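You operate a simulated robot arm through the tools that you are given. There is no shell and no other tool. Be economical: measure what you need, move in short steps, check, and stop when the job is done.

You are at the controls of a simulated robot arm. One attempt, no reset.

Task
Swap the ring gauge on the drum for the puck with the pallet's number, count load 3 and release it.
Fine: the gauge goes on the side table; slide the load counter to 3, then press the blue button.

The check looks at the end state, three seconds after you hand in, the way a careful person would. Anything else that was tipped, shoved, dropped, spilled or broken makes it a failure.

Robot
A 7-joint arm with a two-finger parallel gripper, fixed in place. Base frame: the origin is at the foot of the arm, x ahead of it, y to its left, z up; the work surface is at about z = 0. Units: mm, rad, N and s.
With the tool pointing down near the work surface it reaches from about 220 to 580 mm from the base axis. Its first joint turns from -1.152 to 1.152 rad. Payload 2.5 kg.
The TCP is the grasp point between the finger pads, 23 mm short of the fingertips. In the tool frame z runs along the fingers and y along their closing line. Largest opening 94 mm; finger width 38, thickness 10; the body of the gripper, 54 by 96 mm, starts 39 mm behind the TCP.
Orientation is that of the tool frame in the base frame, as a unit quaternion [w, x, y, z]. With the fingers straight down and closing along the base's y, the tool's x points along the base's -x, its y along +y and its z along -z.

Tools
- The arm moves only by the tool send_rows. Its argument "plan" is a list of rows, each a list of 7 numbers: the shift along the tool's x, y, z in mm, then the turn, a rotation vector about the tool's x, y, z in rad, then the gripper command, from -1 (shut) to 1 (fully open), values between in proportion. In form: [[tx, ty, tz, ax, ay, az, fingers], ...]. A call has 1 to 10 rows; each row is the pose to reach, as a shift and turn from the pose commanded when the call began, along the tool's axes at that moment. Rows are played at 5 a second. More than 50 mm and 0.15 rad between two rows, or a gripper value outside its range, and nothing of the call is played. Where a pose cannot be reached the arm comes as near as it can. A force on the tool above 70 N (or 10 N above the force at the start of the call, whichever is more), or a blocked arm, ends the call early, and 0.2 s more pass. Each finger travels about 108 mm/s and halts on what it meets, pressing with about 37 N; the grip force reading is that of the motor and also rises with nothing between the fingers. The clock runs only during rows and for 0.2 s after the last one: add rows that repeat a pose to give the fingers time. It gives the time, the measured TCP pose, the force on the tool (base axes), the opening and the grip force at its end, in the units of the frame above (readings bear some noise), with the torque about the TCP (base axes, N m) and any sound that the robot's microphone picked up.
- Cameras (640 x 400 px; columns grow to the right, rows downward): "scene" is fixed at [87.3, -397.8, 537.1]; the picture's right is [0.98, -0.18, 0.00], its down [-0.12, -0.63, -0.77] and it looks along [0.14, 0.76, -0.64] (base axes); focal length 214 px, centre (320, 200). "wrist" rides on the gripper at [86, 16, -74] in the tool frame; the picture's right is [-0.18, 0.98, 0.00], its down [-0.58, -0.11, -0.81] and it looks along [-0.79, -0.15, 0.59] (tool axes); focal length 243 px, centre (320, 200). There is no depth. A picture from a camera that has moved, and an enlarged one, comes with that camera's place and axes in the base frame and with its lens.
- camera(camera): a new picture of that camera. The clock stands still meanwhile.
- close_up(camera, box): a new picture of the part [left, top, right, bottom] of that camera's present view, enlarged. The clock stands still meanwhile.
- finish_job(): hands the job in; it is judged then, once.

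Go step by step. Nothing tells you positions but the pictures and the camera data: compare them with the known pose of the tool, close in by small moves and look again before you grip or let go. The budget is 120 turns and 84 pictures, counting those below and the enlarged ones. Unless the task says otherwise, let go and move clear before handing in, and close with one line.

The tools are called by a JSON object that holds its "method" and its "body". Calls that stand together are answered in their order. send_rows: Moves the arm, as the interface text tells. Its arguments: {"type":"object","properties":{"plan":{"type":"array","items":{"type":"array","items":{"type":"number"}}}},"required":["plan"]} The other tools are called the same way: camera (camera) takes a picture; close_up (camera, box) takes an enlarged picture of a part of a camera's view; finish_job () hands the job in.

At the start:

```text
time_s: 0.0
tcp_pos: [336.7, 116.5, 397.3]
ee_rot: [0.0, 0.0, 1.0, 0.0]
wrist_force: [-0.1, 0.4, 0.1]
ft_torque: [-0.01, -0.02, 0.03]
grip_width: 93.9
finger_force: 0.2
```

scene: 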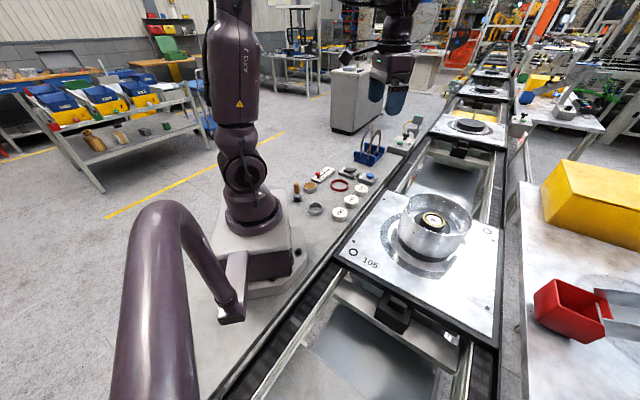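
wrist: 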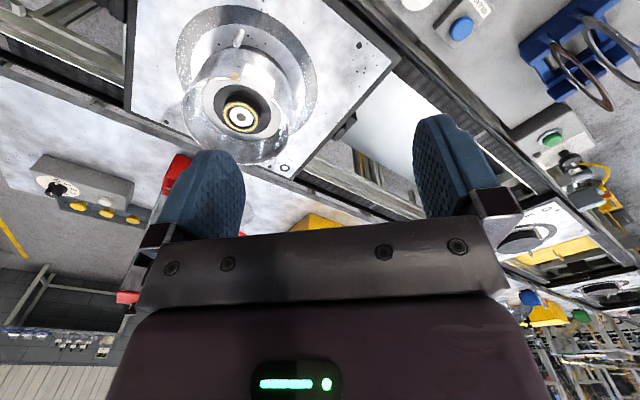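

I see a pallet numbered about 105 with a glassy drum, and white pucks, a slider and buttons by the arm's foot. I'll take enlarged views first.

{"method": "close_up", "body": {"camera": "scene", "box": [280, 120, 440, 220]}}

{"method": "close_up", "body": {"camera": "scene", "box": [340, 180, 500, 280]}}

{"method": "close_up", "body": {"camera": "scene", "box": [500, 220, 640, 360]}}

{"method": "close_up", "body": {"camera": "wrist", "box": [100, 0, 420, 200]}}

```text
4.00 times, centred on (360, 170) of scene
camera zoom: at [87.3, -397.8, 537.1], right [0.98, -0.18, 0.0], down [-0.12, -0.63, -0.77], along [0.14, 0.76, -0.64], focal length 858 px, centre (160, 320)
```

zoom: 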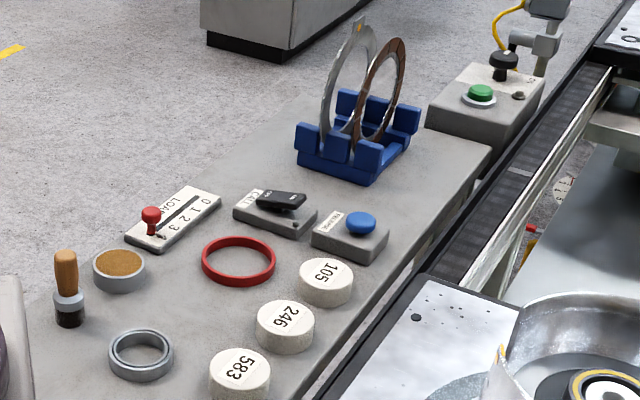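

```text
4.00 times, centred on (420, 230) of scene
camera zoom: at [87.3, -397.8, 537.1], right [0.98, -0.18, 0.0], down [-0.12, -0.63, -0.77], along [0.14, 0.76, -0.64], focal length 858 px, centre (-80, 80)
```

zoom: 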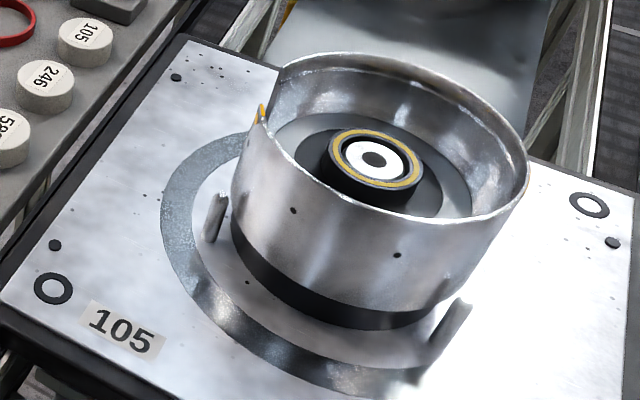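

```text
2.86 times, centred on (570, 290) of scene
camera zoom: at [87.3, -397.8, 537.1], right [0.98, -0.18, 0.0], down [-0.12, -0.63, -0.77], along [0.14, 0.76, -0.64], focal length 613 px, centre (-394, -57)
```

zoom: 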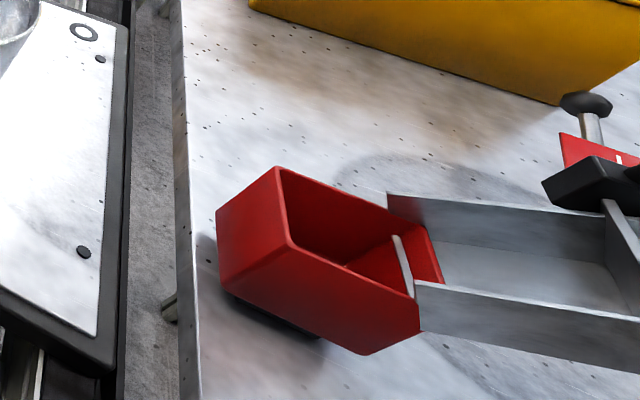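

```text
2.00 times, centred on (260, 100) of wrist
camera zoom: at [249.4, 132.3, 471.5], right [0.18, 0.98, 0.0], down [0.58, -0.11, 0.81], along [0.79, -0.15, -0.59], focal length 485 px, centre (440, 400)
```

zoom: 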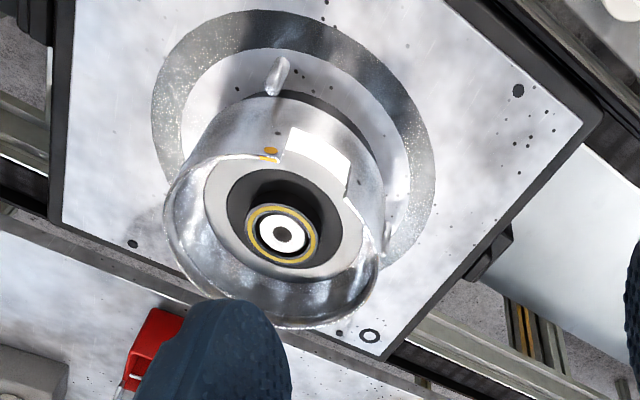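

The pallet reads 105, and the matching puck sits on the near bench at about (373, 244). The gauge on the drum is at roughly (465, -42, 120). The right-hand table is out of reach, so the near bench must be the side table. I'll move above the drum for a better look.

{"method": "send_rows", "body": {"plan": [[-20, -26, 20, 0, 0, 0, 1], [-40, -52, 40, 0, 0, 0, 1], [-60, -78, 60, 0, 0, 0, 1], [-80, -104, 80, 0, 0, 0, 1], [-100, -130, 90, 0, 0, 0, 1], [-128, -158, 97, 0, 0, 0, 1], [-128, -158, 97, 0, 0, 0, 1]]}}

{"method": "camera", "body": {"camera": "wrist"}}

{"method": "camera", "body": {"camera": "scene"}}

```text
time_s: 1.6
tcp_pos: [463.1, -41.4, 298.4]
ee_rot: [0.0, -0.001, 1.0, -0.001]
wrist_force: [0.9, -0.5, 0.1]
ft_torque: [0.0, -0.01, 0.02]
grip_width: 94.0
finger_force: 0.0
```

```text
77 pictures are left
camera wrist: at [376.7, -25.7, 373.2], right [0.18, 0.98, 0.0], down [0.58, -0.11, 0.81], along [0.79, -0.15, -0.59], focal length 243 px, centre (320, 200)
```

wrist: 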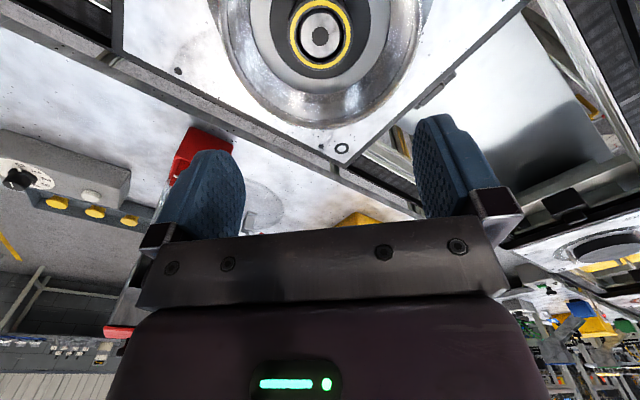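

```text
76 pictures are left
```

scene: 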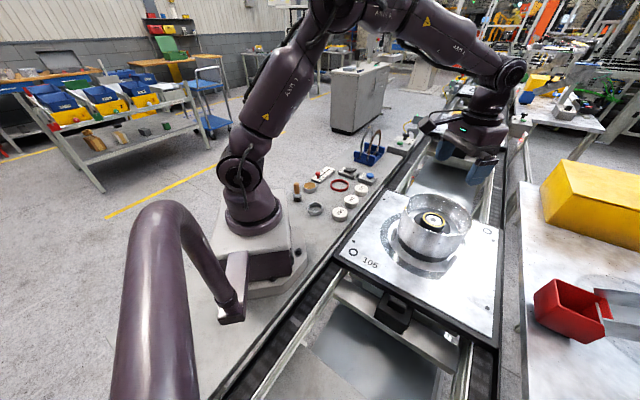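

{"method": "close_up", "body": {"camera": "wrist", "box": [200, 0, 440, 150]}}

{"method": "close_up", "body": {"camera": "scene", "box": [390, 180, 480, 270]}}

```text
2.67 times, centred on (320, 75) of wrist
camera zoom: at [376.7, -25.7, 373.2], right [0.18, 0.98, 0.0], down [0.58, -0.11, 0.81], along [0.79, -0.15, -0.59], focal length 647 px, centre (320, 533)
```

zoom: 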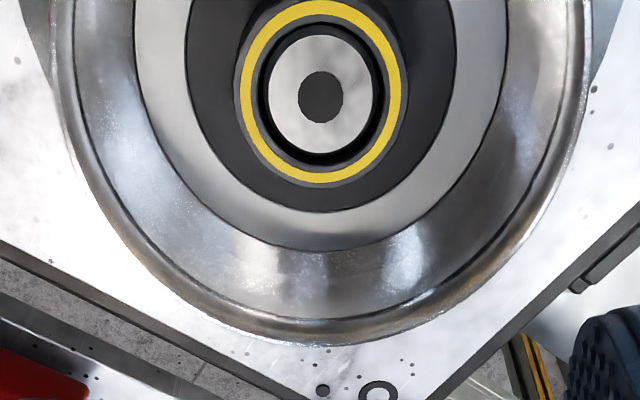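

```text
4.44 times, centred on (435, 225) of scene
camera zoom: at [87.3, -397.9, 537.1], right [0.98, -0.18, 0.0], down [-0.12, -0.63, -0.77], along [0.14, 0.76, -0.64], focal length 953 px, centre (-191, 89)
```

zoom: 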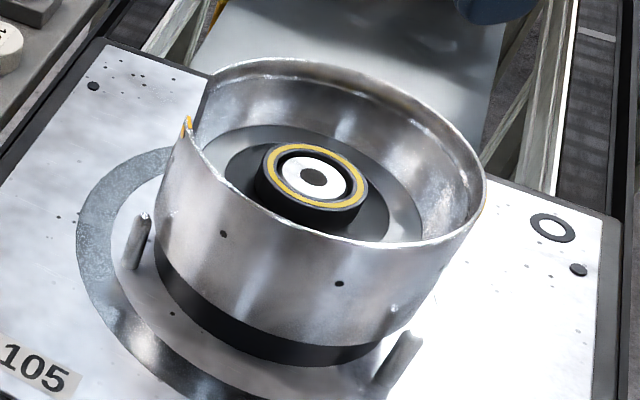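

The gauge is a black ring of about 57 mm diameter with a yellow band, sitting round a pale pin inside the steel guard. I'll lower to z of about 175 and look again.

{"method": "send_rows", "body": {"plan": [[-1, -1, 40, 0, 0, 0, 1], [-2, -1, 80, 0, 0, 0, 1], [-2, -1, 120, 0, 0, 0, 1], [-2, -1, 124, 0, 0, 0, 1]]}}

{"method": "camera", "body": {"camera": "wrist"}}

{"method": "close_up", "body": {"camera": "scene", "box": [370, 130, 530, 270]}}

```text
time_s: 2.6
tcp_pos: [467.3, -41.5, 178.3]
ee_rot: [0.0, 0.0, 1.0, 0.0]
wrist_force: [-0.8, -1.4, 0.3]
ft_torque: [-0.03, 0.02, 0.02]
grip_width: 94.0
finger_force: 0.0
```

```text
73 pictures are left
camera wrist: at [379.7, -25.7, 252.2], right [0.18, 0.98, 0.0], down [0.58, -0.11, 0.81], along [0.79, -0.15, -0.59], focal length 243 px, centre (320, 200)
```

wrist: 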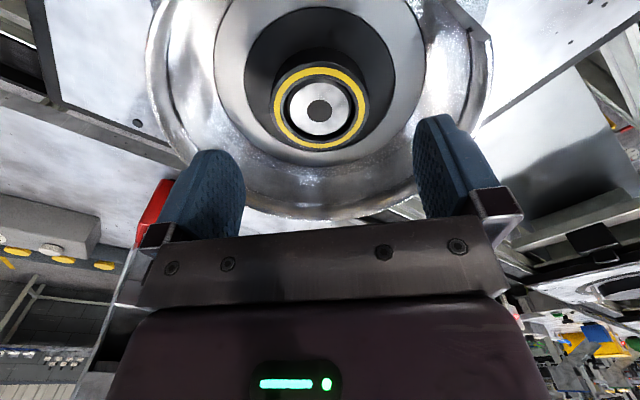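

```text
2.86 times, centred on (450, 200) of scene
camera zoom: at [87.3, -397.8, 537.1], right [0.98, -0.18, 0.0], down [-0.12, -0.63, -0.77], along [0.14, 0.76, -0.64], focal length 613 px, centre (-51, 200)
```

zoom: 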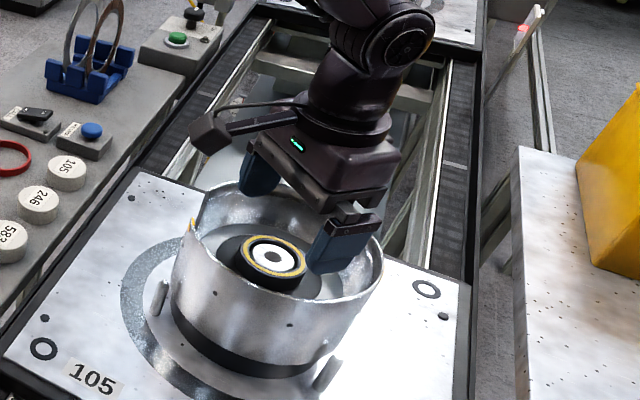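

The ring sits at about (464, -42) with its top near z = 120. I'll lower to z of about 125 and check before closing.

{"method": "send_rows", "body": {"plan": [[1, 0, 20, 0, 0, 0, 1], [2, 0, 40, 0, 0, 0, 1], [3, 0, 52, 0, 0, 0, 1], [3, 0, 52, 0, 0, 0, 1]]}}

{"method": "camera", "body": {"camera": "wrist"}}

{"method": "close_up", "body": {"camera": "scene", "box": [370, 130, 530, 270]}}

```text
time_s: 3.6
tcp_pos: [464.5, -42.3, 127.7]
ee_rot: [-0.001, -0.001, 1.0, 0.0]
wrist_force: [-20.8, 2.2, 44.2]
ft_torque: [0.09, 0.83, 0.02]
grip_width: 94.1
finger_force: 0.0
```

```text
71 pictures are left
camera wrist: at [376.9, -26.5, 202.3], right [0.18, 0.98, 0.0], down [0.58, -0.11, 0.81], along [0.79, -0.15, -0.59], focal length 243 px, centre (320, 200)
```

wrist: 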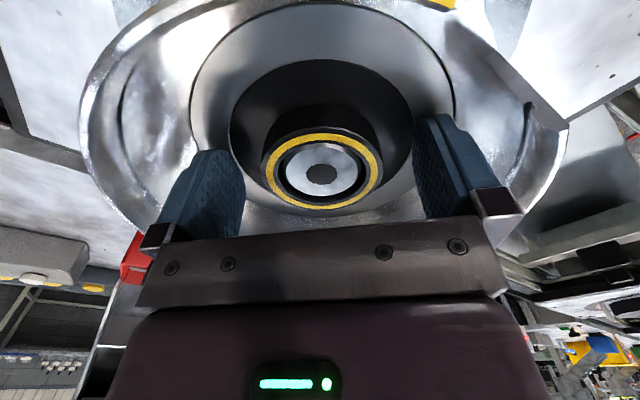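

```text
2.86 times, centred on (450, 200) of scene
camera zoom: at [87.1, -397.8, 537.1], right [0.98, -0.18, 0.0], down [-0.12, -0.63, -0.77], along [0.14, 0.76, -0.64], focal length 613 px, centre (-51, 200)
```

zoom: 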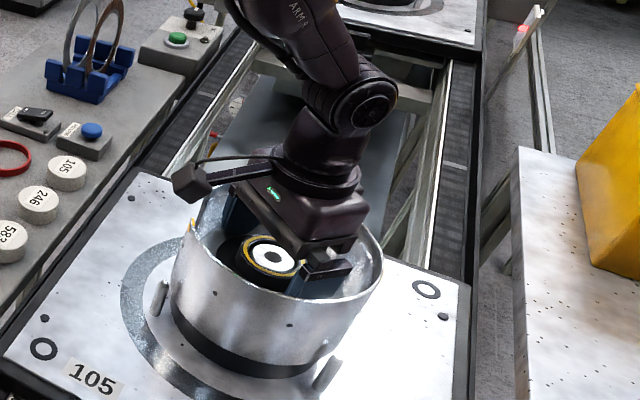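

The fingertips touch the drum floor, with 44 N upward, so the floor is at about z = 105. I'll raise a few mm to take off the load, then close on the ring.

{"method": "send_rows", "body": {"plan": [[0, 0, -3, 0, 0, 0, 1], [0, 0, -5, 0, 0, 0, 1], [0, 0, -5, 0, 0, 0, 1]]}}

```text
time_s: 4.4
tcp_pos: [463.7, -41.8, 128.1]
ee_rot: [0.0, 0.0, 1.0, 0.001]
wrist_force: [-0.2, -0.4, 0.8]
ft_torque: [0.02, -0.02, -0.03]
grip_width: 94.0
finger_force: 0.0
```

The load is off now. I'll close on the ring.

{"method": "send_rows", "body": {"plan": [[0, 0, 0, 0, 0, 0, 0.4], [0, 0, 0, 0, 0, 0, 0.1], [0, 0, 0, 0, 0, 0, -0.2], [0, 0, 0, 0, 0, 0, -1], [0, 0, 0, 0, 0, 0, -1]]}}

{"method": "camera", "body": {"camera": "wrist"}}

```text
time_s: 5.6
tcp_pos: [463.6, -43.9, 129.1]
ee_rot: [0.0, 0.0, 1.0, -0.001]
wrist_force: [-0.1, 0.4, 0.8]
ft_torque: [-0.01, -0.02, 0.01]
grip_width: 59.4
finger_force: 37.2
```

```text
69 pictures are left
camera wrist: at [376.9, -26.4, 204.0], right [0.18, 0.98, 0.0], down [0.58, -0.11, 0.81], along [0.79, -0.15, -0.59], focal length 243 px, centre (320, 200)
```

wrist: 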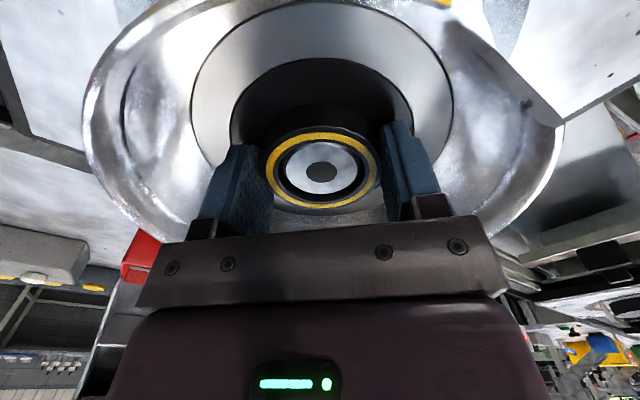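

The ring is gripped at 59.4 mm. I'll lift slowly and straight.

{"method": "send_rows", "body": {"plan": [[0, 0, -4, 0, 0, 0, -1], [0, 0, -10, 0, 0, 0, -1], [0, 0, -20, 0, 0, 0, -1], [0, 0, -40, 0, 0, 0, -1], [0, 0, -80, 0, 0, 0, -1], [0, 0, -120, 0, 0, 0, -1], [0, 0, -120, 0, 0, 0, -1]]}}

{"method": "camera", "body": {"camera": "wrist"}}

{"method": "close_up", "body": {"camera": "scene", "box": [370, 110, 530, 270]}}

```text
time_s: 7.2
tcp_pos: [463.4, -44.8, 247.1]
ee_rot: [0.0, -0.002, 1.0, 0.0]
wrist_force: [0.3, -1.1, -1.8]
ft_torque: [0.03, 0.01, 0.01]
grip_width: 59.2
finger_force: 37.0
```

```text
68 pictures are left
camera wrist: at [376.8, -27.5, 321.5], right [0.18, 0.98, 0.0], down [0.58, -0.11, 0.81], along [0.79, -0.15, -0.59], focal length 243 px, centre (320, 200)
```

wrist: 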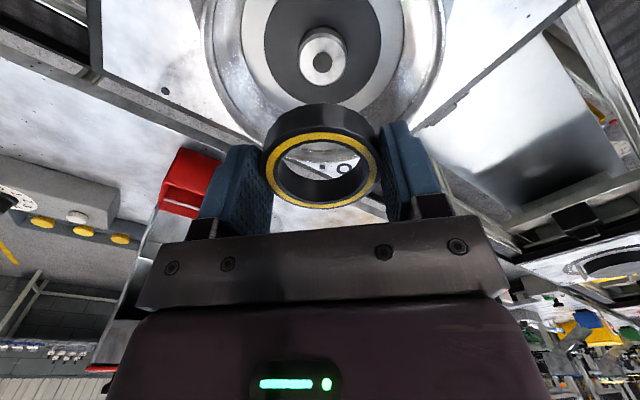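

```text
2.50 times, centred on (450, 190) of scene
camera zoom: at [87.3, -397.8, 537.1], right [0.98, -0.18, 0.0], down [-0.12, -0.63, -0.77], along [0.14, 0.76, -0.64], focal length 536 px, centre (-5, 225)
```

zoom: 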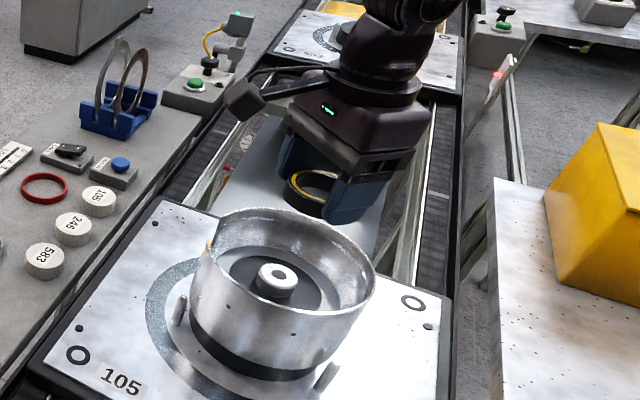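

The ring is free and a bare spigot remains on the drum. I'll carry the ring high to a free bench spot near (252, 250).

{"method": "send_rows", "body": {"plan": [[23, 33, 0, 0, 0, 0, -1], [47, 66, 0, 0, 0, 0, -1], [70, 98, 0, 0, 0, 0, -1], [94, 131, 0, 0, 0, 0, -1], [117, 164, 0, 0, 0, 0, -1], [141, 197, 0, 0, 0, 0, -1], [164, 230, 0, 0, 0, 0, -1], [188, 262, 0, 0, 0, 0, -1], [211, 293, 0, 0, 0, 0, -1], [211, 293, 0, 0, 0, 0, -1]]}}

{"method": "camera", "body": {"camera": "wrist"}}

{"method": "close_up", "body": {"camera": "scene", "box": [260, 100, 420, 220]}}

```text
time_s: 9.4
tcp_pos: [251.5, 249.3, 250.4]
ee_rot: [0.0, 0.0, 1.0, 0.0]
wrist_force: [-0.8, -0.2, -2.2]
ft_torque: [-0.05, -0.02, -0.02]
grip_width: 59.6
finger_force: 36.6
```

```text
66 pictures are left
camera wrist: at [164.5, 264.8, 324.3], right [0.18, 0.98, 0.0], down [0.58, -0.11, 0.81], along [0.79, -0.15, -0.59], focal length 243 px, centre (320, 200)
```

wrist: 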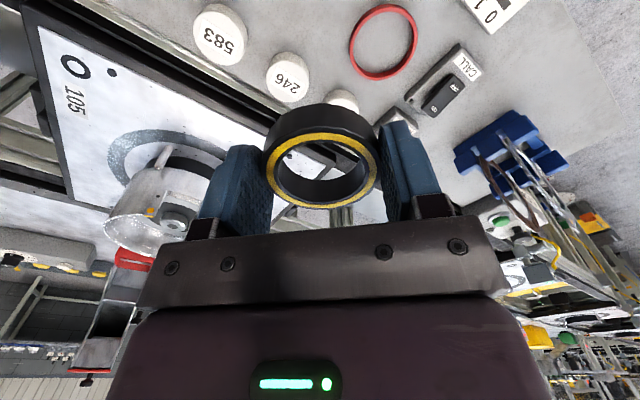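

```text
3.33 times, centred on (340, 160) of scene
camera zoom: at [87.3, -397.8, 537.1], right [0.98, -0.18, 0.0], down [-0.12, -0.63, -0.77], along [0.14, 0.76, -0.64], focal length 715 px, centre (253, 333)
```

zoom: 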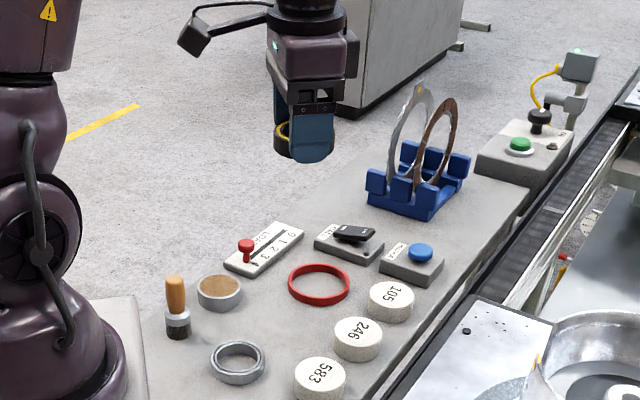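

The spot below the ring is free, with neighbouring parts about 90 mm away. I'll descend to z of about 60 and look.

{"method": "send_rows", "body": {"plan": [[0, 0, 45, 0, 0, 0, -1], [0, 0, 90, 0, 0, 0, -1], [0, 0, 130, 0, 0, 0, -1], [0, 0, 165, 0, 0, 0, -1], [0, 0, 190, 0, 0, 0, -1], [0, 0, 190, 0, 0, 0, -1]]}}

{"method": "camera", "body": {"camera": "wrist"}}

{"method": "close_up", "body": {"camera": "scene", "box": [260, 100, 420, 220]}}

```text
time_s: 10.8
tcp_pos: [252.7, 250.5, 58.6]
ee_rot: [0.0, 0.0, 1.0, 0.0]
wrist_force: [0.1, 0.6, -1.7]
ft_torque: [-0.01, 0.01, 0.02]
grip_width: 59.3
finger_force: 37.4
```

```text
64 pictures are left
camera wrist: at [166.1, 267.0, 133.2], right [0.18, 0.98, 0.0], down [0.58, -0.11, 0.81], along [0.79, -0.15, -0.59], focal length 243 px, centre (320, 200)
```

wrist: 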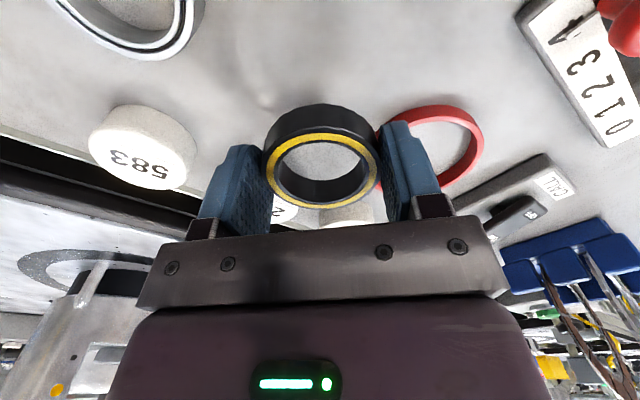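

```text
3.33 times, centred on (340, 160) of scene
camera zoom: at [87.3, -397.8, 537.1], right [0.98, -0.18, 0.0], down [-0.12, -0.63, -0.77], along [0.14, 0.76, -0.64], focal length 715 px, centre (253, 333)
```

zoom: 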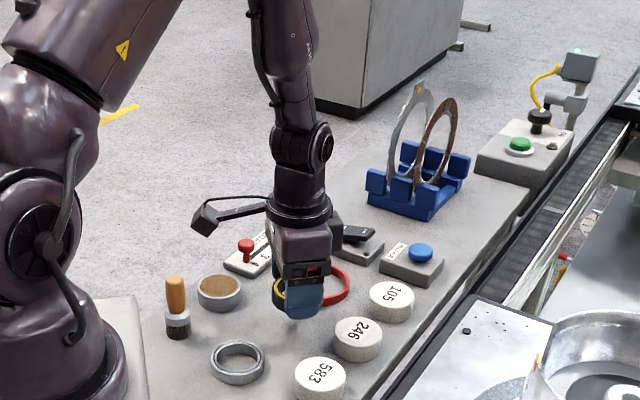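

There is clear space below. I'll lower most of the way, then creep down to contact.

{"method": "send_rows", "body": {"plan": [[0, 0, 15, 0, 0, 0, -1], [0, 0, 28, 0, 0, 0, -1], [0, 0, 30, 0, 0, 0, -1], [0, 0, 30, 0, 0, 0, -1]]}}

{"method": "send_rows", "body": {"plan": [[0, 0, 2, 0, 0, 0, -1], [0, 0, 3, 0, 0, 0, -1], [0, 0, 3, 0, 0, 0, -1]]}}

```text
time_s: 11.5
tcp_pos: [253.0, 251.4, 35.3]
ee_rot: [0.0, -0.001, 1.0, 0.0]
wrist_force: [-3.4, -4.2, 13.6]
ft_torque: [0.52, -0.16, 0.07]
grip_width: 59.1
finger_force: 37.5
stopped in row 3: the force on the tool passed its limit at 87 N (the readings are from after the stop); the commanded pose is now the measured one
```

```text
time_s: 11.9
tcp_pos: [252.9, 251.0, 35.3]
ee_rot: [0.001, -0.002, 1.0, 0.0]
wrist_force: [-3.6, -5.1, 12.6]
ft_torque: [0.48, -0.15, 0.09]
grip_width: 58.7
finger_force: 36.5
stopped in row 2: the force on the tool passed its limit at 78 N (the readings are from after the stop); the commanded pose is now the measured one
```

The torque says the contact is at the corner of the left finger, on the red ring, and not under the gauge. I'll lift straight up and check the red ring.

{"method": "send_rows", "body": {"plan": [[0, 0, -4, 0, 0, 0, -1], [0, 0, -12, 0, 0, 0, -1], [0, 0, -45, 0, 0, 0, -1], [0, 0, -45, 0, 0, 0, -1]]}}

{"method": "camera", "body": {"camera": "wrist"}}

{"method": "close_up", "body": {"camera": "scene", "box": [260, 100, 420, 220]}}

```text
time_s: 12.9
tcp_pos: [252.4, 250.8, 80.7]
ee_rot: [0.0, -0.002, 1.0, 0.001]
wrist_force: [-0.2, 0.7, -1.4]
ft_torque: [-0.02, 0.01, 0.03]
grip_width: 59.1
finger_force: 37.6
```

```text
62 pictures are left
camera wrist: at [166.0, 266.9, 154.7], right [0.18, 0.98, 0.0], down [0.58, -0.11, 0.81], along [0.79, -0.14, -0.59], focal length 243 px, centre (320, 200)
```

wrist: 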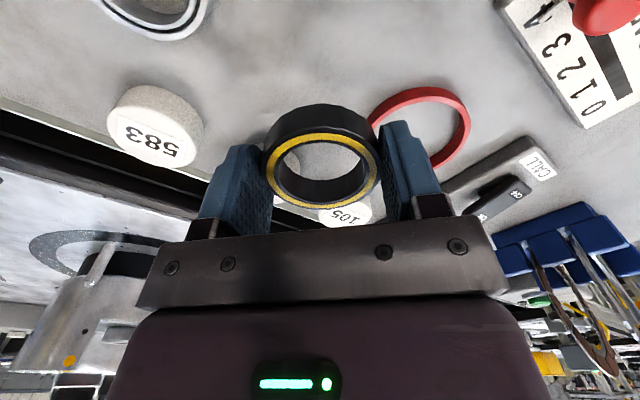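

```text
3.33 times, centred on (340, 160) of scene
camera zoom: at [87.3, -397.8, 537.1], right [0.98, -0.18, 0.0], down [-0.12, -0.63, -0.77], along [0.14, 0.76, -0.64], focal length 715 px, centre (253, 333)
```

zoom: 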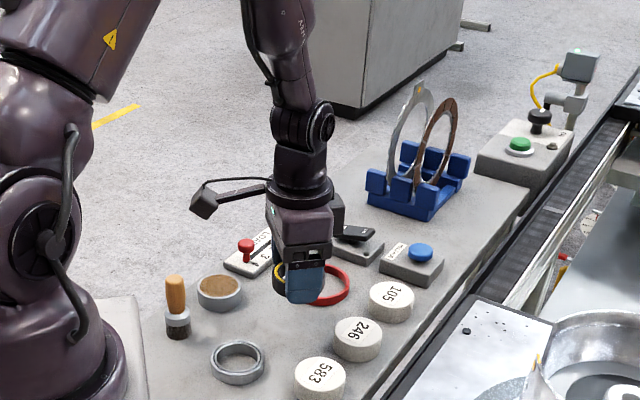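

The red ring is unmoved. I'll rise, turn the gripper about 90° so the fingers close along x, and shift to (230, 252), where that footprint has room.

{"method": "send_rows", "body": {"plan": [[0, 0, -30, 0, 0, -0.14, -1], [2, 0, -60, 0, 0, -0.28, -1], [5, 0, -70, 0, 0, -0.42, -1], [8, 0, -70, 0, 0, -0.56, -1], [11, 0, -70, 0, 0, -0.7, -1], [14, 0, -70, 0, 0, -0.84, -1], [17, 0, -70, 0, 0, -0.98, -1], [20, 1, -70, 0, 0, -1.12, -1], [22, 1, -70, 0, 0, -1.26, -1], [22, 1, -70, 0, 0, -1.4, -1]]}}

{"method": "send_rows", "body": {"plan": [[0, 0, 0, 0, 0, -0.09, -1], [0, 0, 0, 0, 0, -0.1708, -1], [0, 0, 0, 0, 0, -0.1708, -1]]}}

{"method": "camera", "body": {"camera": "wrist"}}

```text
time_s: 15.1
tcp_pos: [231.0, 251.4, 149.5]
ee_rot: [0.0, -0.646, 0.763, -0.001]
wrist_force: [0.3, 0.1, -2.0]
ft_torque: [0.02, 0.0, -0.01]
grip_width: 59.5
finger_force: 37.4
```

```text
time_s: 15.9
tcp_pos: [230.4, 251.2, 150.2]
ee_rot: [0.0, 0.709, -0.705, 0.001]
wrist_force: [-0.2, 0.6, -1.4]
ft_torque: [0.0, -0.01, 0.04]
grip_width: 59.3
finger_force: 37.1
```

```text
60 pictures are left
camera wrist: at [214.6, 164.9, 224.3], right [-0.98, 0.18, 0.0], down [0.1, 0.58, 0.81], along [0.14, 0.79, -0.59], focal length 243 px, centre (320, 200)
```

wrist: 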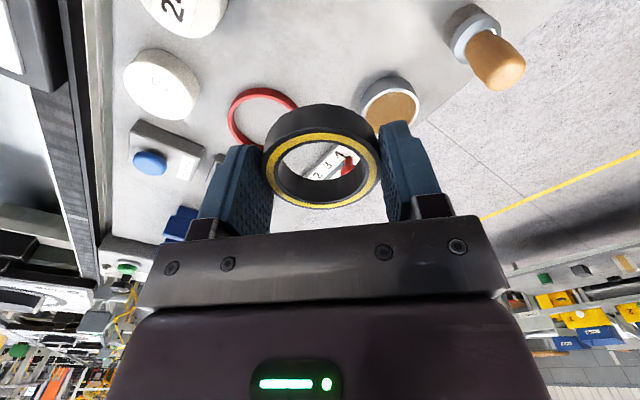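

Refined positions: red ring about (300, 308), cork pot (174, 297), steel ring (177, 185). I'll shift to (238, 244) and go down to z of about 60.

{"method": "send_rows", "body": {"plan": [[7, -8, 20, 0, 0, 0, -1], [7, -8, 55, 0, 0, 0, -1], [7, -8, 88, 0, 0, 0, -1], [7, -8, 88, 0, 0, 0, -1]]}}

{"method": "camera", "body": {"camera": "wrist"}}

{"method": "close_up", "body": {"camera": "scene", "box": [260, 100, 420, 220]}}

```text
time_s: 16.9
tcp_pos: [240.9, 244.0, 61.0]
ee_rot: [-0.001, 0.709, -0.705, 0.001]
wrist_force: [-0.5, 0.1, -1.2]
ft_torque: [0.0, -0.04, -0.02]
grip_width: 59.3
finger_force: 37.0
```

```text
59 pictures are left
camera wrist: at [223.9, 158.3, 135.6], right [-0.98, 0.18, 0.0], down [0.11, 0.58, 0.81], along [0.15, 0.79, -0.59], focal length 243 px, centre (320, 200)
```

wrist: 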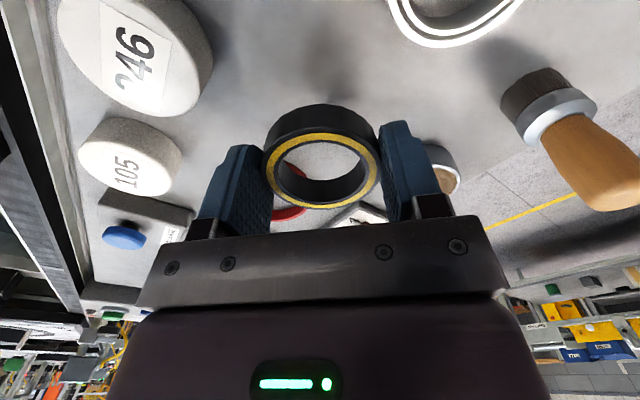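

```text
3.33 times, centred on (340, 160) of scene
camera zoom: at [87.3, -397.8, 537.1], right [0.98, -0.18, 0.0], down [-0.12, -0.63, -0.77], along [0.14, 0.76, -0.64], focal length 715 px, centre (253, 333)
```

zoom: 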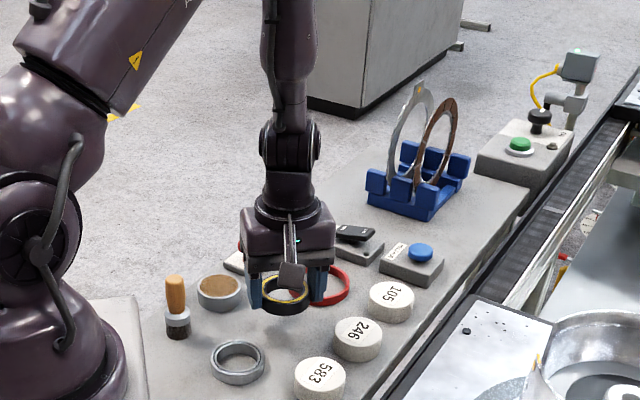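

The footprint is clear. I'll creep down in small steps.

{"method": "send_rows", "body": {"plan": [[0, 0, 10, 0, 0, 0, -1], [0, 0, 18, 0, 0, 0, -1], [0, 0, 22, 0, 0, 0, -1], [0, 0, 25, 0, 0, 0, -1], [0, 0, 25, 0, 0, 0, -1]]}}

{"method": "camera", "body": {"camera": "wrist"}}

{"method": "close_up", "body": {"camera": "scene", "box": [300, 140, 380, 200]}}

```text
time_s: 18.1
tcp_pos: [240.5, 243.8, 35.8]
ee_rot: [-0.001, 0.709, -0.705, 0.001]
wrist_force: [0.0, 0.0, -2.1]
ft_torque: [0.02, 0.03, 0.0]
grip_width: 59.4
finger_force: 36.5
```

```text
57 pictures are left
camera wrist: at [223.7, 157.7, 111.1], right [-0.98, 0.18, 0.0], down [0.11, 0.58, 0.81], along [0.15, 0.79, -0.59], focal length 243 px, centre (320, 200)
```

wrist: 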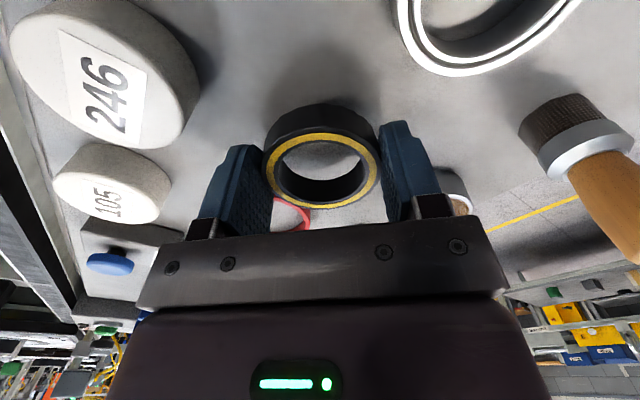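

```text
6.67 times, centred on (340, 170) of scene
camera zoom: at [87.3, -397.8, 537.1], right [0.98, -0.18, 0.0], down [-0.12, -0.63, -0.77], along [0.14, 0.76, -0.64], focal length 1430 px, centre (187, 400)
```

zoom: 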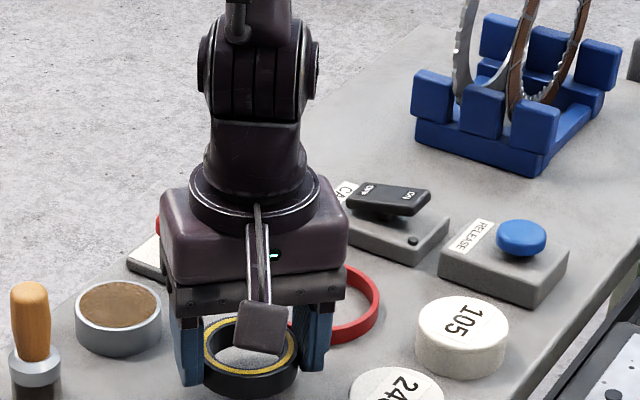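

{"method": "send_rows", "body": {"plan": [[0, 0, 2, 0, 0, 0, -1], [0, 0, 4, 0, 0, 0, -1], [0, 0, 4, 0, 0, 0, -1]]}}

{"method": "send_rows", "body": {"plan": [[0, 0, 1, 0, 0, 0, -1], [0, 0, 2, 0, 0, 0, -1], [0, 0, 2, 0, 0, 0, -1]]}}

```text
time_s: 18.9
tcp_pos: [240.8, 243.9, 33.6]
ee_rot: [0.0, 0.709, -0.705, 0.001]
wrist_force: [0.3, -0.6, -1.5]
ft_torque: [0.02, -0.03, -0.03]
grip_width: 59.2
finger_force: 36.9
```

```text
time_s: 19.7
tcp_pos: [237.5, 244.2, 30.0]
ee_rot: [0.0, 0.709, -0.705, -0.001]
wrist_force: [-0.2, 0.4, -1.7]
ft_torque: [-0.04, -0.03, -0.01]
grip_width: 59.1
finger_force: 37.3
```

{"method": "send_rows", "body": {"plan": [[0, 0, 1, 0, 0, 0, -1], [0, 0, 2, 0, 0, 0, -1], [0, 0, 2, 0, 0, 0, -1]]}}

{"method": "send_rows", "body": {"plan": [[0, 0, 1, 0, 0, 0, -1], [0, 0, 2, 0, 0, 0, -1], [0, 0, 2, 0, 0, 0, -1]]}}

```text
time_s: 20.5
tcp_pos: [240.3, 244.4, 28.3]
ee_rot: [-0.001, 0.709, -0.706, 0.0]
wrist_force: [0.7, -0.9, -1.3]
ft_torque: [0.01, -0.03, 0.0]
grip_width: 59.2
finger_force: 37.5
```

```text
time_s: 21.3
tcp_pos: [239.1, 243.3, 26.4]
ee_rot: [0.0, 0.709, -0.705, 0.0]
wrist_force: [0.4, 0.5, -1.3]
ft_torque: [-0.02, 0.01, 0.01]
grip_width: 59.2
finger_force: 36.7
```

{"method": "close_up", "body": {"camera": "wrist", "box": [180, 60, 460, 235]}}

{"method": "send_rows", "body": {"plan": [[0, 0, 1, 0, 0, 0, -1], [0, 0, 2, 0, 0, 0, -1], [0, 0, 2, 0, 0, 0, -1]]}}

```text
2.29 times, centred on (320, 148) of wrist
camera zoom: at [223.1, 158.0, 100.7], right [-0.98, 0.18, 0.0], down [0.11, 0.58, 0.81], along [0.15, 0.79, -0.59], focal length 555 px, centre (320, 320)
```

zoom: 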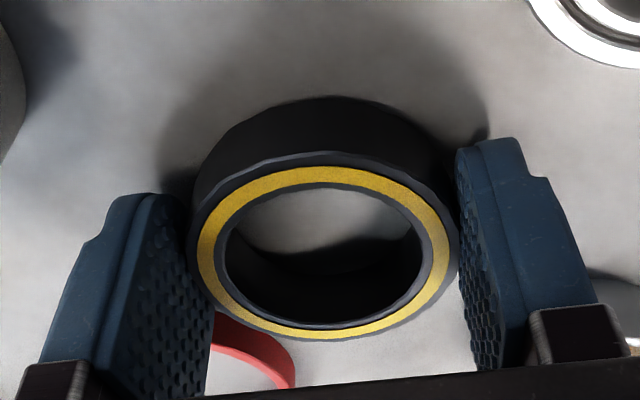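

```text
time_s: 22.1
tcp_pos: [239.2, 245.2, 24.2]
ee_rot: [0.0, 0.709, -0.705, 0.0]
wrist_force: [0.9, -0.3, -1.7]
ft_torque: [-0.02, -0.02, 0.04]
grip_width: 59.2
finger_force: 36.8
```

{"method": "send_rows", "body": {"plan": [[0, 0, 1, 0, 0, 0, -1], [0, 0, 1, 0, 0, 0, -1]]}}

{"method": "send_rows", "body": {"plan": [[0, 0, 1, 0, 0, 0, -1], [0, 0, 1, 0, 0, 0, -1]]}}

```text
time_s: 22.7
tcp_pos: [240.2, 244.7, 23.6]
ee_rot: [0.0, 0.709, -0.706, 0.0]
wrist_force: [-5.3, -3.9, 26.0]
ft_torque: [-0.21, 0.48, 0.01]
grip_width: 59.2
finger_force: 36.8
```

```text
time_s: 23.3
tcp_pos: [239.4, 243.8, 22.6]
ee_rot: [-0.001, 0.708, -0.706, 0.0]
wrist_force: [-8.7, -4.2, 33.5]
ft_torque: [-0.12, 0.84, 0.01]
grip_width: 59.3
finger_force: 36.9
```

The contact is now centred under the gauge at table level. I'll ease off 1 mm and open just a little.

{"method": "send_rows", "body": {"plan": [[0, 0, -1, 0, 0, 0, -1], [0, 0, -1, 0, 0, 0, 0.3], [0, 0, -1, 0, 0, 0, 0.42], [0, 0, -1, 0, 0, 0, 0.42]]}}

{"method": "close_up", "body": {"camera": "wrist", "box": [180, 60, 460, 235]}}

{"method": "close_up", "body": {"camera": "scene", "box": [300, 140, 380, 200]}}

```text
time_s: 24.3
tcp_pos: [240.9, 244.0, 23.8]
ee_rot: [0.0, 0.709, -0.705, 0.0]
wrist_force: [-0.3, 0.2, -0.1]
ft_torque: [0.01, -0.01, -0.03]
grip_width: 66.9
finger_force: 0.1
```

```text
2.29 times, centred on (320, 148) of wrist
camera zoom: at [223.6, 157.8, 98.0], right [-0.98, 0.18, 0.0], down [0.11, 0.58, 0.81], along [0.14, 0.79, -0.59], focal length 555 px, centre (320, 320)
```

zoom: 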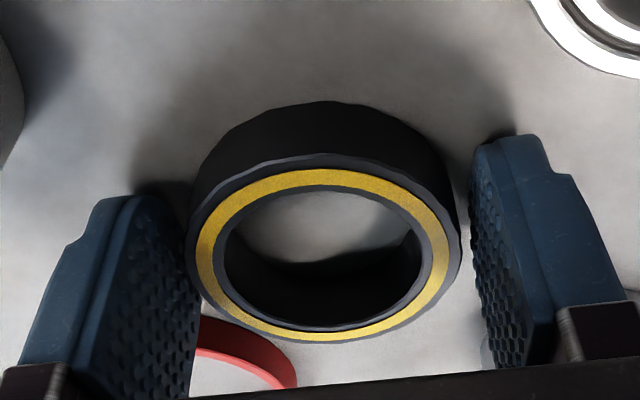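

```text
6.67 times, centred on (340, 170) of scene
camera zoom: at [87.3, -397.8, 537.1], right [0.98, -0.18, 0.0], down [-0.12, -0.63, -0.77], along [0.14, 0.76, -0.64], focal length 1430 px, centre (187, 400)
```

zoom: 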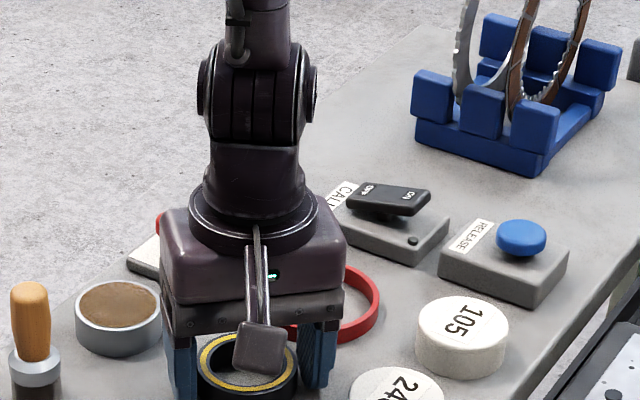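

The gauge stands flat and free on the bench. I'll lift straight out, then turn back and move over puck 105 at about (372, 244).

{"method": "send_rows", "body": {"plan": [[0, 0, -15, 0, 0, 0, 0.42], [0, 0, -40, 0, 0, 0, 0.42], [0, 0, -85, 0, 0, 0, 0.42], [0, 0, -130, 0, 0, 0, 1], [0, -20, -140, 0, 0, 0.15, 1], [0, -42, -140, 0, 0, 0.3, 1], [0, -64, -140, 0, 0, 0.45, 1], [0, -86, -140, 0, 0, 0.6, 1], [0, -108, -140, 0, 0, 0.75, 1], [0, -130, -140, 0, 0, 0.9, 1]]}}

{"method": "send_rows", "body": {"plan": [[0, 0, 0, 0, 0, 0.14, 1], [0, 0, 0, 0, 0, 0.28, 1], [0, 0, 0, 0, 0, 0.42, 1], [0, 0, 0, 0, 0, 0.56, 1], [0, 0, 0, 0, 0, 0.6708, 1], [0, 0, 0, 0, 0, 0.6708, 1]]}}

{"method": "camera", "body": {"camera": "wrist"}}

{"method": "close_up", "body": {"camera": "scene", "box": [290, 130, 410, 220]}}

```text
time_s: 26.5
tcp_pos: [370.4, 245.1, 162.8]
ee_rot: [0.0, -0.33, 0.944, 0.0]
wrist_force: [-1.2, -0.2, -0.1]
ft_torque: [0.03, 0.0, 0.01]
grip_width: 93.8
finger_force: 0.1
```

```text
time_s: 27.9
tcp_pos: [368.6, 245.3, 162.3]
ee_rot: [0.0, -0.002, 1.0, 0.0]
wrist_force: [0.0, 0.2, 1.0]
ft_torque: [-0.03, 0.01, 0.01]
grip_width: 94.2
finger_force: 0.1
```

```text
52 pictures are left
camera wrist: at [282.0, 260.6, 237.7], right [0.18, 0.98, 0.0], down [0.58, -0.11, 0.81], along [0.79, -0.15, -0.59], focal length 243 px, centre (320, 200)
```

wrist: 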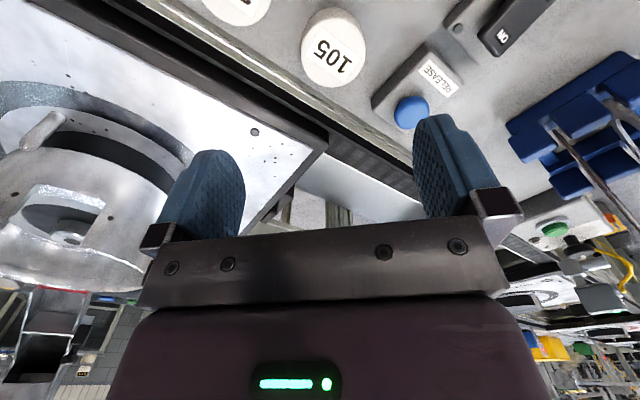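

```text
4.44 times, centred on (350, 175) of scene
camera zoom: at [87.3, -397.8, 537.1], right [0.98, -0.18, 0.0], down [-0.12, -0.63, -0.77], along [0.14, 0.76, -0.64], focal length 953 px, centre (187, 311)
```

zoom: 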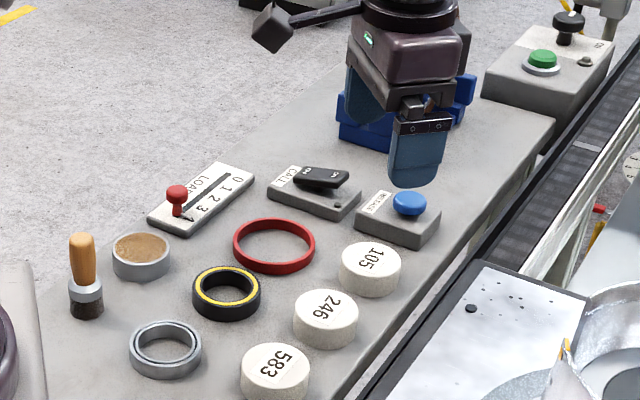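

The gauge sits well on the bench and nothing else has moved. Puck 105 is at about (370, 252). I'll narrow the fingers to about 76 mm and come down to z of about 80.

{"method": "send_rows", "body": {"plan": [[-1, 7, 25, 0, 0, 0, 0.62], [-1, 7, 55, 0, 0, 0, 0.62], [-1, 7, 82, 0, 0, 0, 0.62], [-1, 7, 82, 0, 0, 0, 0.62]]}}

{"method": "camera", "body": {"camera": "wrist"}}

{"method": "close_up", "body": {"camera": "scene", "box": [290, 130, 410, 220]}}

```text
time_s: 28.9
tcp_pos: [370.6, 251.5, 82.9]
ee_rot: [0.0, -0.003, 1.0, 0.0]
wrist_force: [0.1, -0.3, -0.5]
ft_torque: [0.0, -0.01, -0.01]
grip_width: 76.0
finger_force: 0.1
```

```text
50 pictures are left
camera wrist: at [284.2, 267.3, 157.0], right [0.18, 0.98, 0.0], down [0.58, -0.11, 0.81], along [0.79, -0.14, -0.59], focal length 243 px, centre (320, 200)
```

wrist: 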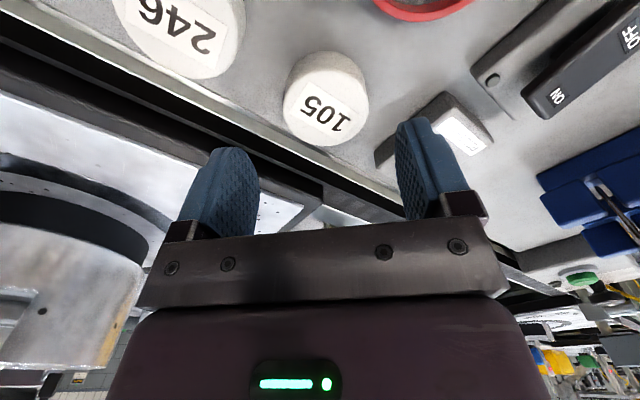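

```text
4.44 times, centred on (350, 175) of scene
camera zoom: at [87.3, -397.8, 537.1], right [0.98, -0.18, 0.0], down [-0.12, -0.63, -0.77], along [0.14, 0.76, -0.64], focal length 953 px, centre (187, 311)
```

zoom: 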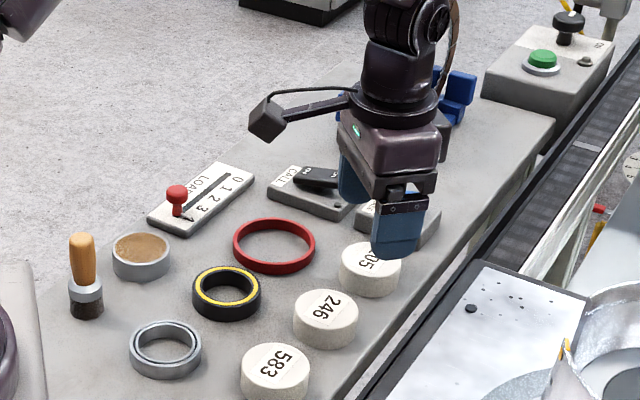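

{"method": "send_rows", "body": {"plan": [[0, 2, 20, 0, 0, 0, 0.62], [0, 2, 38, 0, 0, 0, 0.62], [0, 2, 46, 0, 0, 0, 0.62], [0, 2, 46, 0, 0, 0, 0.62]]}}

{"method": "camera", "body": {"camera": "wrist"}}

```text
time_s: 29.9
tcp_pos: [369.7, 254.5, 36.5]
ee_rot: [0.0, -0.003, 1.0, -0.001]
wrist_force: [1.0, 0.2, 1.0]
ft_torque: [0.0, -0.01, 0.03]
grip_width: 76.0
finger_force: 0.1
```

```text
48 pictures are left
camera wrist: at [283.5, 269.5, 110.5], right [0.18, 0.98, 0.0], down [0.58, -0.11, 0.81], along [0.79, -0.14, -0.59], focal length 243 px, centre (320, 200)
```

wrist: 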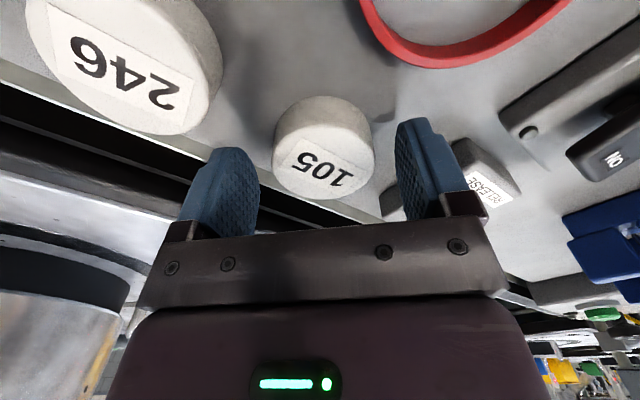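

Well centred. I'll go down 8 mm more and close.

{"method": "send_rows", "body": {"plan": [[-2, 0, 5, 0, 0, 0, 0.62], [-2, 0, 8, 0, 0, 0, 0.62], [-2, 0, 8, 0, 0, 0, 0.4], [-2, 0, 8, 0, 0, 0, 0.2], [-2, 0, 8, 0, 0, 0, -1], [-2, 0, 8, 0, 0, 0, -1]]}}

{"method": "camera", "body": {"camera": "wrist"}}

```text
time_s: 31.3
tcp_pos: [372.4, 253.0, 28.5]
ee_rot: [0.001, -0.003, 1.0, 0.0]
wrist_force: [-0.1, 1.1, 0.2]
ft_torque: [-0.03, 0.03, -0.01]
grip_width: 52.6
finger_force: 37.2
```

```text
47 pictures are left
camera wrist: at [285.2, 269.6, 102.6], right [0.18, 0.98, 0.0], down [0.58, -0.11, 0.81], along [0.79, -0.14, -0.59], focal length 243 px, centre (320, 200)
```

wrist: 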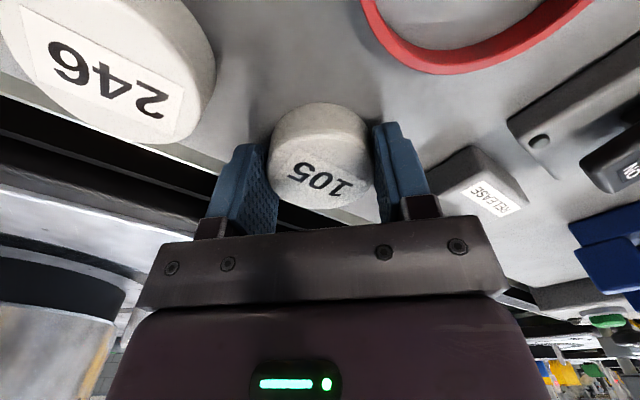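

Puck gripped at 52.6 mm. I'll lift straight up.

{"method": "send_rows", "body": {"plan": [[0, 0, -5, 0, 0, 0, -1], [0, 0, -20, 0, 0, 0, -1], [0, 0, -60, 0, 0, 0, -1], [0, 0, -105, 0, 0, 0, -1], [0, 0, -150, 0, 0, 0, -1], [0, 0, -195, 0, 0, 0, -1], [0, 0, -220, 0, 0, 0, -1], [0, 0, -220, 0, 0, 0, -1]]}}

{"method": "send_rows", "body": {"plan": [[-11, -37, 0, 0, 0, 0, -1], [-23, -74, 0, 0, 0, 0, -1], [-34, -111, 0, 0, 0, 0, -1], [-46, -148, 0, 0, 0, 0, -1], [-57, -185, 0, 0, 0, 0, -1], [-69, -222, 0, 0, 0, 0, -1], [-80, -259, 0, 0, 0, 0, -1], [-92, -295, 0, 0, 0, 0, -1], [-92, -295, 0, 0, 0, 0, -1]]}}

{"method": "camera", "body": {"camera": "wrist"}}

{"method": "close_up", "body": {"camera": "scene", "box": [380, 110, 500, 260]}}

```text
time_s: 33.1
tcp_pos: [374.9, 253.6, 248.9]
ee_rot: [0.0, -0.003, 1.0, -0.001]
wrist_force: [0.5, -0.1, 0.1]
ft_torque: [0.02, -0.01, -0.03]
grip_width: 52.9
finger_force: 37.3
```

```text
time_s: 35.1
tcp_pos: [466.6, -41.5, 247.3]
ee_rot: [0.001, -0.003, 1.0, 0.0]
wrist_force: [-0.2, -0.5, 0.7]
ft_torque: [-0.02, 0.01, 0.0]
grip_width: 52.9
finger_force: 36.8
```

```text
46 pictures are left
camera wrist: at [380.3, -25.1, 322.1], right [0.18, 0.98, 0.0], down [0.58, -0.11, 0.81], along [0.79, -0.14, -0.59], focal length 243 px, centre (320, 200)
```

wrist: 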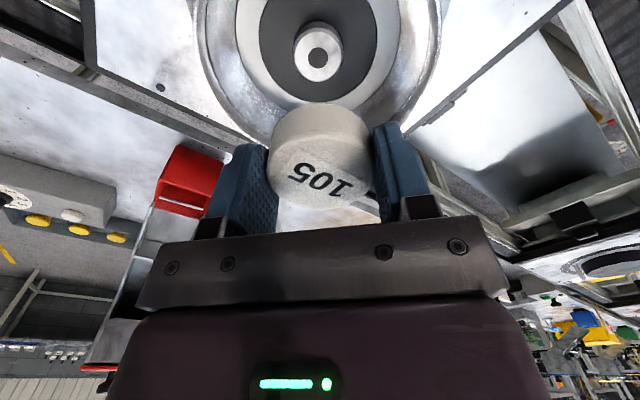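

```text
2.67 times, centred on (440, 185) of scene
camera zoom: at [87.3, -397.9, 537.1], right [0.98, -0.18, 0.0], down [-0.12, -0.63, -0.77], along [0.14, 0.76, -0.64], focal length 572 px, centre (0, 240)
```

zoom: 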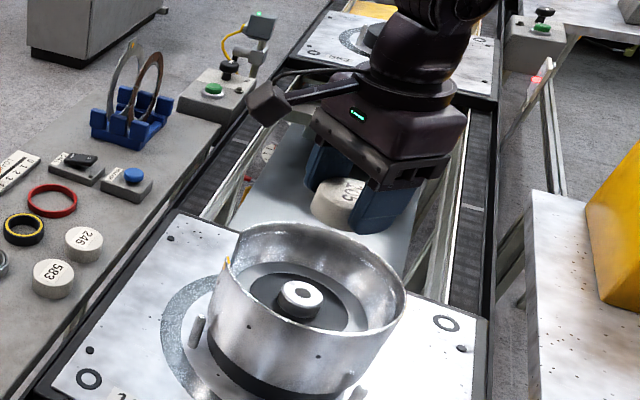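

I need a precise alignment of puck and spigot, so I'll take an enlarged view.

{"method": "close_up", "body": {"camera": "wrist", "box": [200, 0, 440, 220]}}

{"method": "close_up", "body": {"camera": "scene", "box": [410, 165, 490, 240]}}

```text
1.82 times, centred on (320, 110) of wrist
camera zoom: at [380.3, -25.1, 322.1], right [0.18, 0.98, 0.0], down [0.58, -0.11, 0.81], along [0.79, -0.14, -0.59], focal length 441 px, centre (320, 364)
```

zoom: 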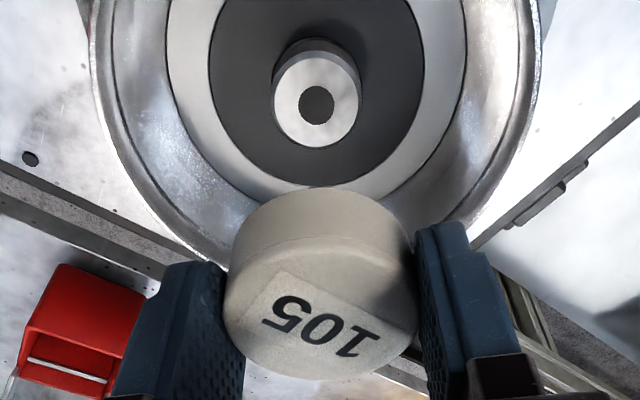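

```text
5.33 times, centred on (450, 202) of scene
camera zoom: at [87.3, -397.9, 537.1], right [0.98, -0.18, 0.0], down [-0.12, -0.63, -0.77], along [0.14, 0.76, -0.64], focal length 1144 px, centre (-373, 187)
```

zoom: 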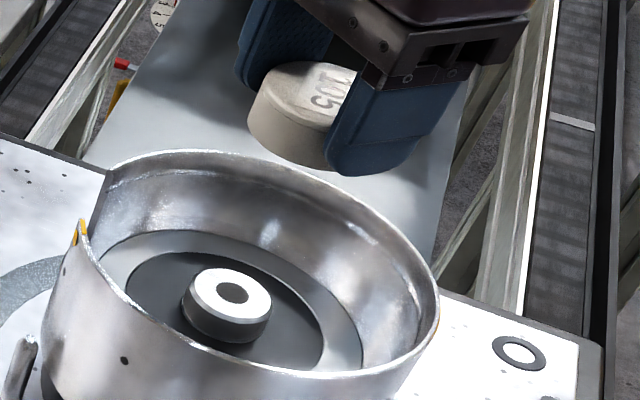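

The spigot is about 38 mm across and the puck is 53 mm, so I want to know whether the puck has a bore underneath. I'll back off high and tilt the puck's underside towards the scene camera.

{"method": "send_rows", "body": {"plan": [[16, 0, -34, 0, 0, 0, -1], [32, 0, -68, 0.1, 0.1, 0, -1], [48, 0, -102, 0.2, 0.2, 0, -1], [64, 0, -136, 0.3, 0.3, 0, -1], [80, 0, -170, 0.4, 0.4, 0, -1], [80, 0, -190, 0.5, 0.5, 0, -1], [80, 0, -190, 0.58, 0.58, 0, -1], [80, 0, -190, 0.58, 0.58, 0, -1]]}}

{"method": "camera", "body": {"camera": "scene"}}

```text
time_s: 36.9
tcp_pos: [386.0, -40.9, 438.0]
ee_rot: [-0.28, -0.002, 0.917, -0.283]
wrist_force: [-0.1, -1.0, -0.5]
ft_torque: [0.03, 0.01, 0.0]
grip_width: 52.7
finger_force: 37.2
```

```text
42 pictures are left
```

scene: 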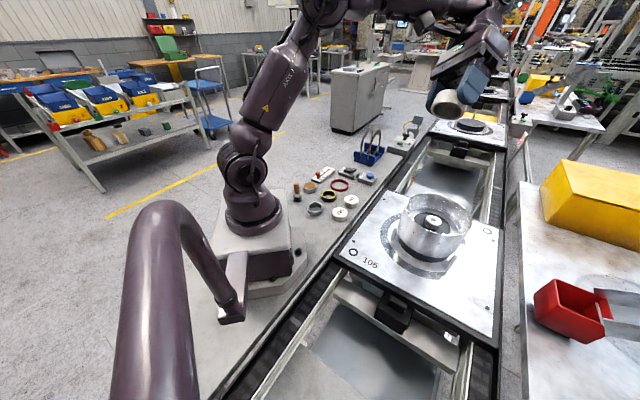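

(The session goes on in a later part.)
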